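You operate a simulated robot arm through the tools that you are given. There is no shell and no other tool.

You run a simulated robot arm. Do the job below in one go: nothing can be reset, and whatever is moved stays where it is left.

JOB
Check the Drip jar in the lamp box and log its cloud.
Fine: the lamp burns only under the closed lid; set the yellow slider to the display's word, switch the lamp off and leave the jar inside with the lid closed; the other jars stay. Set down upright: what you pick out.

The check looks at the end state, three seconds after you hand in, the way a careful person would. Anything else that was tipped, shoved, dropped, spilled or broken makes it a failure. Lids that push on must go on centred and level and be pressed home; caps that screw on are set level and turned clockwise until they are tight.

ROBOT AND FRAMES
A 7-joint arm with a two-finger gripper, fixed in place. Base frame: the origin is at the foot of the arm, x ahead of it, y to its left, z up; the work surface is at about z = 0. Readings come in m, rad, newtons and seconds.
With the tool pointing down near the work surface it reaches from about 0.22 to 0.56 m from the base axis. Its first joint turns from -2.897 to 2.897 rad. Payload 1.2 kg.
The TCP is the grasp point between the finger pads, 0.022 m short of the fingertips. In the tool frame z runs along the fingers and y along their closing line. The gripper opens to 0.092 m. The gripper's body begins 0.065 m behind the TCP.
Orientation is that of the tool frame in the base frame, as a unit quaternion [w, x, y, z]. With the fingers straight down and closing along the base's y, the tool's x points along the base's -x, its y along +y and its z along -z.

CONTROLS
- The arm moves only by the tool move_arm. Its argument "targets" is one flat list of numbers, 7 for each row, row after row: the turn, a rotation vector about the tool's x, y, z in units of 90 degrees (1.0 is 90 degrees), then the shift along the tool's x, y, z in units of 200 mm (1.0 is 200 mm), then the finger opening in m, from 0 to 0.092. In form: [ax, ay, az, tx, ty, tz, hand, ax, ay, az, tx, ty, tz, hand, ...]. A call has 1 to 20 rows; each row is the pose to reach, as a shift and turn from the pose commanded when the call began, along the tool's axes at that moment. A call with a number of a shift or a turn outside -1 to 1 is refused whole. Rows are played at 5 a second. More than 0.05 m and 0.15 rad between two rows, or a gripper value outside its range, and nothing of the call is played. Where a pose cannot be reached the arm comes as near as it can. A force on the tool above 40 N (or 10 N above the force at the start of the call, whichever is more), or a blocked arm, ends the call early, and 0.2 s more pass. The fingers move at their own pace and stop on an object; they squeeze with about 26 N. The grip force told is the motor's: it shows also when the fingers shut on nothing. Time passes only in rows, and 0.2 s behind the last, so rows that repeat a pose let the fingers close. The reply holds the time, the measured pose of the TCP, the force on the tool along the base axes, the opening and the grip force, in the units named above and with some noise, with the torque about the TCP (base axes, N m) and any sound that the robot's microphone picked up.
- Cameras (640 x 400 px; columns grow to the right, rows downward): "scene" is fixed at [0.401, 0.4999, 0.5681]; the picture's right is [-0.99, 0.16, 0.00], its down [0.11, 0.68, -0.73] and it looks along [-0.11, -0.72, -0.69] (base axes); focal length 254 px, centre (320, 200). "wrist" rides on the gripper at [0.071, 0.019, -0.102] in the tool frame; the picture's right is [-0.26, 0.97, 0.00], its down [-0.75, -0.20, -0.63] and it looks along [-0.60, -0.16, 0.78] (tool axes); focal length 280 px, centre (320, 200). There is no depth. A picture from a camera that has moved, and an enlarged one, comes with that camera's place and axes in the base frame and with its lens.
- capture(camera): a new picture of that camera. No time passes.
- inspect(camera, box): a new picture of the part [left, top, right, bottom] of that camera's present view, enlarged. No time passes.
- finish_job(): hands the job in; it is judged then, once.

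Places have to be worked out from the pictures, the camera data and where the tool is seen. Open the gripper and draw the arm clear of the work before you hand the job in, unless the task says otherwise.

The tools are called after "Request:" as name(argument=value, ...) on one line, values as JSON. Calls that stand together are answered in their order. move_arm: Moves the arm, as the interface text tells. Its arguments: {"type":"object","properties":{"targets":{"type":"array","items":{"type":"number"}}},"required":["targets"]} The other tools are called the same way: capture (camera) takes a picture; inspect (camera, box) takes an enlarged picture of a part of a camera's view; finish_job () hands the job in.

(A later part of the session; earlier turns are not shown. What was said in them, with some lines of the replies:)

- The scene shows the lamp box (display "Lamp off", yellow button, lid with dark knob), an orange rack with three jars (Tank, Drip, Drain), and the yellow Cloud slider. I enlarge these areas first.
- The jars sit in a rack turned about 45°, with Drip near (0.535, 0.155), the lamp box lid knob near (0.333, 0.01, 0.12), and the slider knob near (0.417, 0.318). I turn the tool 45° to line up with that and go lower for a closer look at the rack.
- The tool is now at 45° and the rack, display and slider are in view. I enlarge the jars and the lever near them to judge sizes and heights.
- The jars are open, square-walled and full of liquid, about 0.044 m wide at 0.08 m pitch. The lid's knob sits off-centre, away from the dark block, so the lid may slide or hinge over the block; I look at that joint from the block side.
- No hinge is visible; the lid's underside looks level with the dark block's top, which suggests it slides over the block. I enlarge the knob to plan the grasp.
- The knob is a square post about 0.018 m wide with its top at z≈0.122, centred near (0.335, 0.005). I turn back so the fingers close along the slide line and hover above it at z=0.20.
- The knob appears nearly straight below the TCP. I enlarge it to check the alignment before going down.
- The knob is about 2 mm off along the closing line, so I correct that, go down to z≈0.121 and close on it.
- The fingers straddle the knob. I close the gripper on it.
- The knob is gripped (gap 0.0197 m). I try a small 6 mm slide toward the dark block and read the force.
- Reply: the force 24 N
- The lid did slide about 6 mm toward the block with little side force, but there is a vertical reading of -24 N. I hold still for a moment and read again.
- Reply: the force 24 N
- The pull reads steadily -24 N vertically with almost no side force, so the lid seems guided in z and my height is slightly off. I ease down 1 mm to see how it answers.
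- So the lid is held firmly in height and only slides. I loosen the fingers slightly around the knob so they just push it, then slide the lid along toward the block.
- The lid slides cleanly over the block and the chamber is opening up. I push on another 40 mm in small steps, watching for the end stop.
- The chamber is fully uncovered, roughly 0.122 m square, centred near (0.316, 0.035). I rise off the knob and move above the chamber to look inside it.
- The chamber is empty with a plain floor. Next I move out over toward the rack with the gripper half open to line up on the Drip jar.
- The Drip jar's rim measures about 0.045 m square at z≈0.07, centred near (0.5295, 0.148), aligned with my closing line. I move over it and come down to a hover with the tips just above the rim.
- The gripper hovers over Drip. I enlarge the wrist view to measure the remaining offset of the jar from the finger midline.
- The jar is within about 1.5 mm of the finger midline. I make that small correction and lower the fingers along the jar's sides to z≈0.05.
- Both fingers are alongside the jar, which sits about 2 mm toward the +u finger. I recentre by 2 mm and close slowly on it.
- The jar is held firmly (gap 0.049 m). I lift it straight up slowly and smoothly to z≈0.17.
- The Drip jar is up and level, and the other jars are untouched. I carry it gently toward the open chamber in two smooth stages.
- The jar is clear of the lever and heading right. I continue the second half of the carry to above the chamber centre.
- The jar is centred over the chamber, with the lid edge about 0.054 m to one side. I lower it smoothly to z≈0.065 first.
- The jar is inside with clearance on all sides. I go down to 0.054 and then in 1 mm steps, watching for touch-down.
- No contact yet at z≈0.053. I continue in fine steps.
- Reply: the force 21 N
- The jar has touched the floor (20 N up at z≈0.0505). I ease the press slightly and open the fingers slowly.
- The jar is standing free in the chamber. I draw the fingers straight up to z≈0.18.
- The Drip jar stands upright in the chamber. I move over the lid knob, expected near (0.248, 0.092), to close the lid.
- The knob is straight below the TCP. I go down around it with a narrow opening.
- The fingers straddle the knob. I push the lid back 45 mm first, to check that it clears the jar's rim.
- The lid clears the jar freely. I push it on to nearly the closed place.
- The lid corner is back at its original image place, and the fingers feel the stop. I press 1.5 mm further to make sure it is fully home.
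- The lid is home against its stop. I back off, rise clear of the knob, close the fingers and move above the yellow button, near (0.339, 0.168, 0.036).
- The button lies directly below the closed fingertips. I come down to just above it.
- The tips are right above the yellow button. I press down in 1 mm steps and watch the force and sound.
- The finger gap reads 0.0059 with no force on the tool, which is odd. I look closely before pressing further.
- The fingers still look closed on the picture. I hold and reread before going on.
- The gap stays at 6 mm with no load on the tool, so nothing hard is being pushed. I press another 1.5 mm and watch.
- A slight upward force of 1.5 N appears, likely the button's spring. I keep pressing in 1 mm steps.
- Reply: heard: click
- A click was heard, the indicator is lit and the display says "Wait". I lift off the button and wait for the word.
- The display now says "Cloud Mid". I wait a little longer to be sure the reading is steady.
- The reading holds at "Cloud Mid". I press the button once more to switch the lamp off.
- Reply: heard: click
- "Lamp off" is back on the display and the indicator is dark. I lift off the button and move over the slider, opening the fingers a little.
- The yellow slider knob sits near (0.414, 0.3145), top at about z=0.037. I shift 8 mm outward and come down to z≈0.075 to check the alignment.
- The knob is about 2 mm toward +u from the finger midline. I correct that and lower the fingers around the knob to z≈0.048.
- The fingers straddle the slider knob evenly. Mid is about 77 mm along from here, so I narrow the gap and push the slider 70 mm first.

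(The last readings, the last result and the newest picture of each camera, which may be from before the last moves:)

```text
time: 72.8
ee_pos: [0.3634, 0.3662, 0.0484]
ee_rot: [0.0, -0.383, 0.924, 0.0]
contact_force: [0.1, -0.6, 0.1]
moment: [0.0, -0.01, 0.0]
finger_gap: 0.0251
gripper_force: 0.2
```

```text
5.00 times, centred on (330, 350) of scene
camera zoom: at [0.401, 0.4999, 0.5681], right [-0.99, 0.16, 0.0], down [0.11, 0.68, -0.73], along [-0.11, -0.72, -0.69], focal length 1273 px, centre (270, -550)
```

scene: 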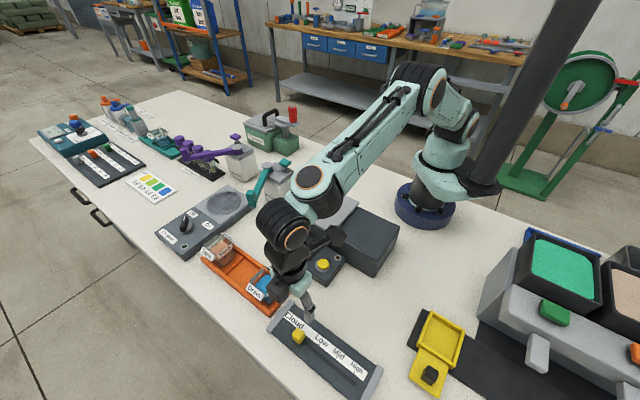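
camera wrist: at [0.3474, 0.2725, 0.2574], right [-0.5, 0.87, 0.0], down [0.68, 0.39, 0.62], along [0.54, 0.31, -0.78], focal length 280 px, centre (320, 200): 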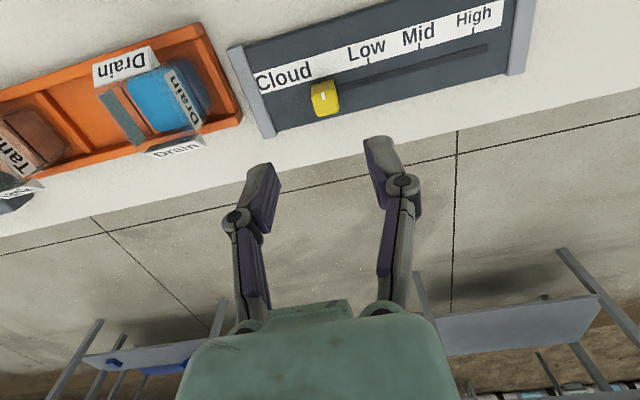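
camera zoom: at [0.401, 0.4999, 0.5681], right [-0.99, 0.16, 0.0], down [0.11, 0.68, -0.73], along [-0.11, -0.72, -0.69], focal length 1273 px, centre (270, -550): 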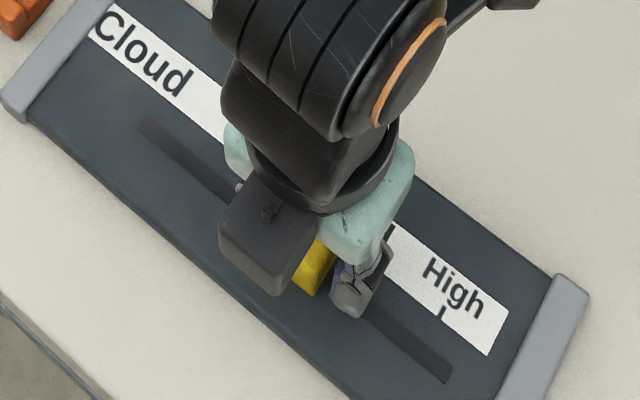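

The slider is now past Low and about 10 mm short of the Mid tick. I push it another 8.5 mm and look again.

Request:
move_arm(targets=[0, 0, 0, 0, 0.015, 0, 0.025, 0, 0, 0, 0, 0.03, 0, 0.025, 0, 0, 0, 0, 0.0425, 0, 0.025, 0, 0, 0, 0, 0.0425, 0, 0.025])

Request:
inspect(camera="wrist", box=[250, 70, 390, 180])

```text
time: 73.8
ee_pos: [0.3569, 0.3717, 0.0477]
ee_rot: [0.0, -0.383, 0.924, 0.0]
contact_force: [1.3, -0.2, -0.3]
moment: [0.06, -0.02, 0.03]
finger_gap: 0.025
gripper_force: 0.1
```

```text
3.64 times, centred on (320, 125) of wrist
camera zoom: at [0.2929, 0.3363, 0.148], right [-0.5, 0.87, 0.0], down [0.68, 0.39, 0.62], along [0.54, 0.31, -0.78], focal length 1020 px, centre (320, 473)
```

zoom: 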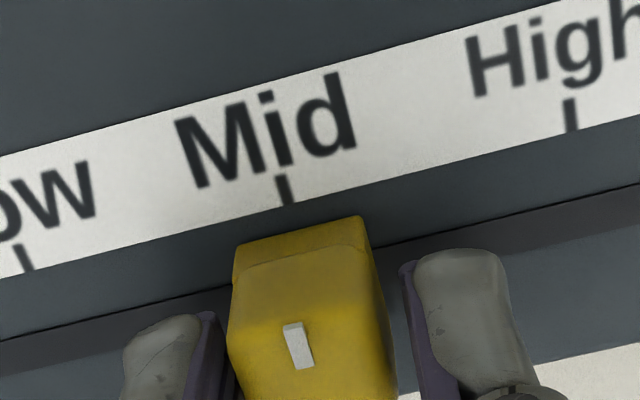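

The pointer now looks aligned with the Mid tick to within a millimetre. I back the finger off, rise and look at it unobstructed.

Request:
move_arm(targets=[0, 0, 0, 0, -0.012, 0, 0.026, 0, 0, 0, 0, -0.012, 0, 0.03, 0, 0, 0, 0, -0.012, -0.1, 0.03, 0, 0, 0, 0, -0.012, -0.25, 0.03, 0, 0, 0, 0, -0.012, -0.4, 0.03, 0, 0, 0, 0, -0.012, -0.5, 0.03, 0, 0, 0, 0, -0.012, -0.5, 0.03])

Request:
inspect(camera="wrist", box=[230, 40, 410, 160])

Request:
inspect(camera="scene", box=[290, 310, 390, 390])

```text
time: 75.4
ee_pos: [0.3572, 0.3716, 0.1475]
ee_rot: [0.0, -0.382, 0.924, 0.0]
contact_force: [0.0, -0.4, -0.4]
moment: [0.02, -0.01, 0.01]
finger_gap: 0.0301
gripper_force: 0.1
```

```text
3.33 times, centred on (320, 100) of wrist
camera zoom: at [0.2941, 0.3354, 0.247], right [-0.5, 0.87, 0.0], down [0.68, 0.39, 0.62], along [0.54, 0.31, -0.78], focal length 935 px, centre (320, 533)
```

zoom: 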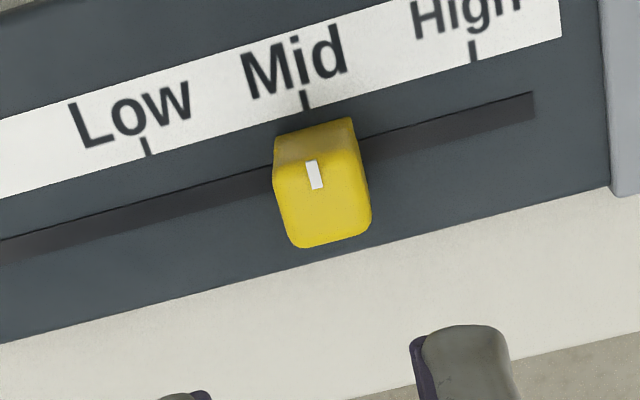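

```text
5.00 times, centred on (340, 350) of scene
camera zoom: at [0.401, 0.4999, 0.5681], right [-0.99, 0.16, 0.0], down [0.11, 0.68, -0.73], along [-0.11, -0.72, -0.69], focal length 1273 px, centre (220, -550)
```

zoom: 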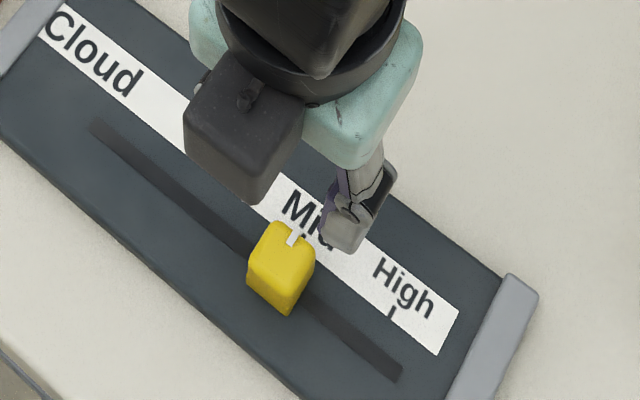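

The Mid tick and the pointer line up within about half a millimetre. I now raise the arm and draw it away from the work so I can check everything from the scene camera.

Request:
move_arm(targets=[0, 0, 0, 0, 0, -0.15, 0.04, 0, 0, 0, 0, 0, -0.35, 0.05, 0, 0, 0, 0, 0, -0.55, 0.06, 0, 0, 0, 0, 0, -0.75, 0.07, 0, 0, 0, 0.1, -0.12, -0.8, 0.08, 0, 0, 0, 0.2, -0.24, -0.8, 0.09, 0, 0, 0, 0.3, -0.36, -0.8, 0.09, 0, 0, 0, 0.4, -0.48, -0.8, 0.09, 0, 0, 0, 0.5, -0.6, -0.8, 0.09, 0, 0, 0, 0.6, -0.72, -0.8, 0.09, 0, 0, 0, 0.7, -0.84, -0.8, 0.09, 0, 0, 0, 0.8, -0.96, -0.8, 0.09, 0, 0, 0, 0.8, -0.96, -0.8, 0.09])

Request:
capture(camera="scene")

Request:
inspect(camera="scene", box=[270, 300, 390, 400])

Request:
capture(camera="wrist")

```text
time: 78.2
ee_pos: [0.3797, 0.1217, 0.3082]
ee_rot: [0.0, -0.382, 0.924, 0.0]
contact_force: [0.7, -0.4, 0.4]
moment: [0.0, -0.01, 0.02]
finger_gap: 0.0901
gripper_force: 0.1
```

```text
taken
```

scene: 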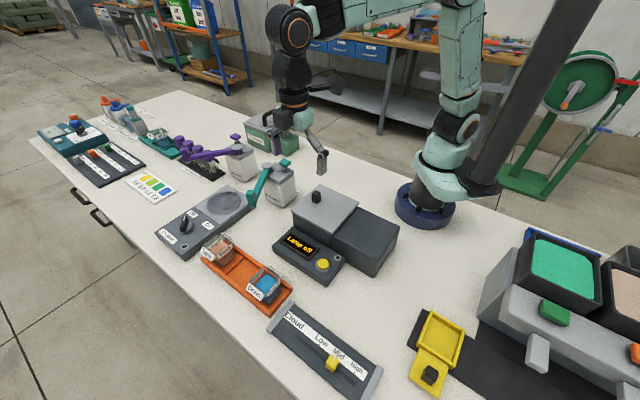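

```text
4.00 times, centred on (330, 350) of scene
camera zoom: at [0.401, 0.4999, 0.5681], right [-0.99, 0.16, 0.0], down [0.11, 0.68, -0.73], along [-0.11, -0.72, -0.69], focal length 1018 px, centre (280, -400)
```

zoom: 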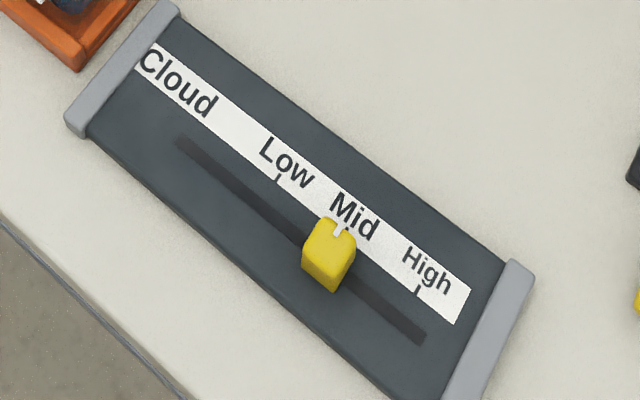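

```text
taken
camera wrist: at [0.3157, 0.0861, 0.4082], right [-0.5, 0.87, 0.0], down [0.68, 0.39, 0.63], along [0.54, 0.31, -0.78], focal length 280 px, centre (320, 200)
```

wrist: 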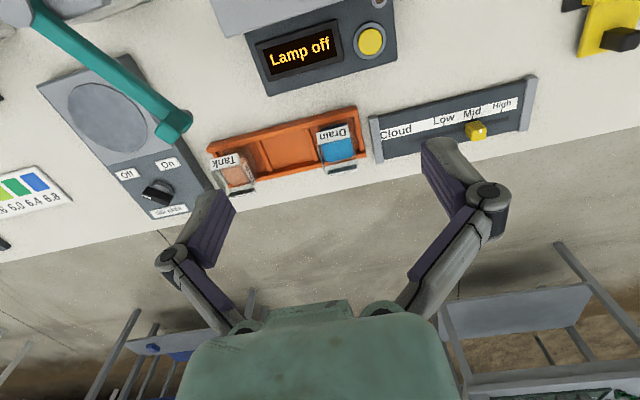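

Everything looks in order. I enlarge the slider pointer and the closed lamp box for a last check.

Request:
inspect(camera="scene", box=[315, 325, 365, 365])

Request:
inspect(camera="scene", box=[260, 170, 410, 290])

Request:
inspect(camera="wrist", box=[420, 80, 540, 170])

Request:
inspect(camera="scene", box=[190, 220, 310, 320])

```text
10.00 times, centred on (340, 345) of scene
camera zoom: at [0.401, 0.4999, 0.5681], right [-0.99, 0.16, 0.0], down [0.11, 0.68, -0.73], along [-0.11, -0.72, -0.69], focal length 2545 px, centre (120, -1250)
```

zoom: 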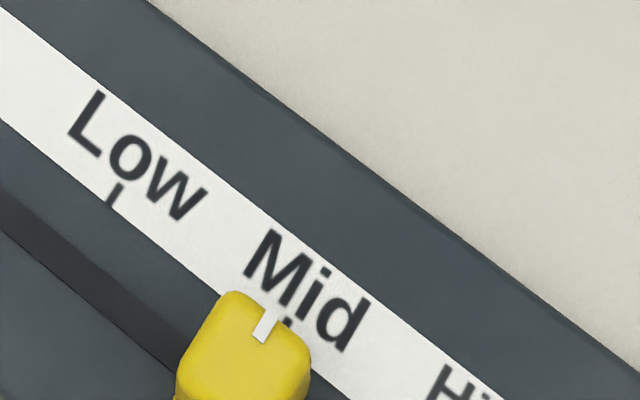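

```text
3.33 times, centred on (335, 230) of scene
camera zoom: at [0.401, 0.4999, 0.5681], right [-0.99, 0.16, 0.0], down [0.11, 0.68, -0.73], along [-0.11, -0.72, -0.69], focal length 848 px, centre (270, 100)
```

zoom: 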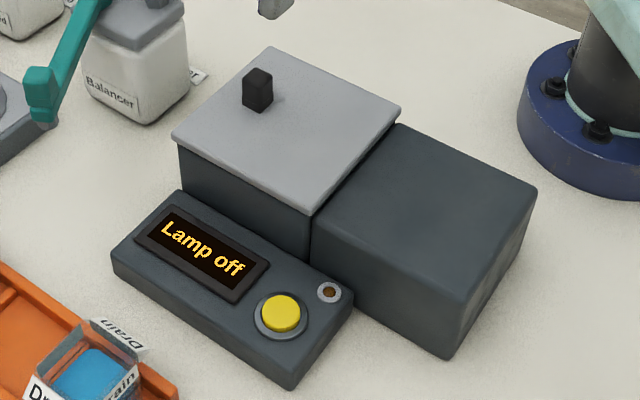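

```text
4.44 times, centred on (480, 125) of wrist
camera zoom: at [0.3157, 0.0861, 0.4082], right [-0.5, 0.87, 0.0], down [0.68, 0.39, 0.63], along [0.54, 0.31, -0.78], focal length 1246 px, centre (-391, 533)
```

zoom: 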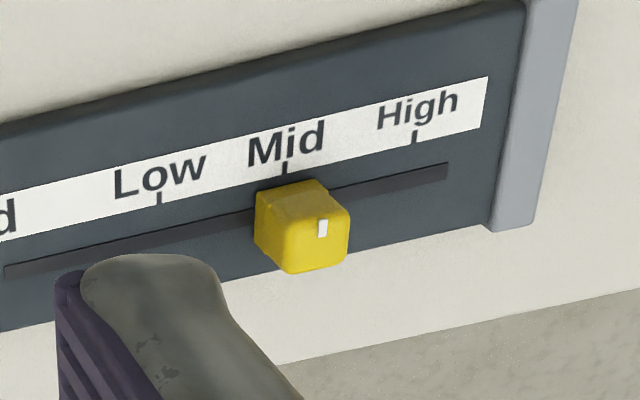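

```text
4.00 times, centred on (250, 270) of scene
camera zoom: at [0.401, 0.4999, 0.5681], right [-0.99, 0.16, 0.0], down [0.11, 0.68, -0.73], along [-0.11, -0.72, -0.69], focal length 1018 px, centre (600, -80)
```

zoom: 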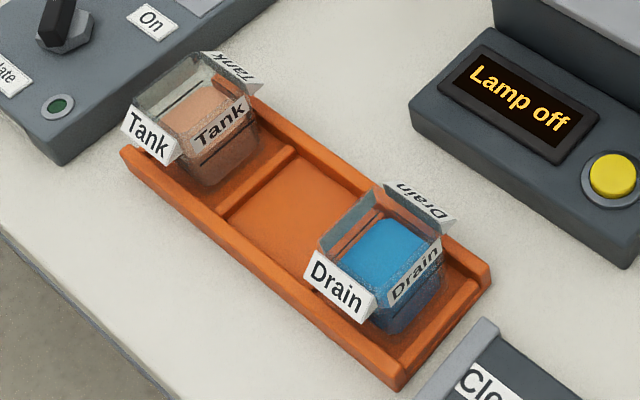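

The lid is closed at its original place, the lamp is off, and the slider points at Mid. Tank and Drain stand untouched in the rack, and the arm is clear with the gripper open, so I hand the job in.

Request:
finish_job()

```text
The job is handed in.
```

The Drip jar is in the lamp box, its reading was "Cloud Mid", and the yellow slider is set to Mid. The job is handed in.

- **Reading:** with the jar inside and the lid closed, I switched the lamp on. The display showed "Wait", then "Cloud Mid", and held steady for a few seconds.
- **Lamp:** a second press switched it off. The display reads "Lamp off" and the indicator is dark.
- **Slider:** the pointer lines up with the Mid tick to within about a millimetre, judged from two camera views.
- **Jar and lid:** I saw the Drip jar standing upright in the box before I closed the lid. The lid slid over it without touching and is back against its stop.
- **Everything else:** the Tank and Drain jars stayed in the rack and nothing was seen tipped or spilled. The gripper is open and the arm is clear, above the work.
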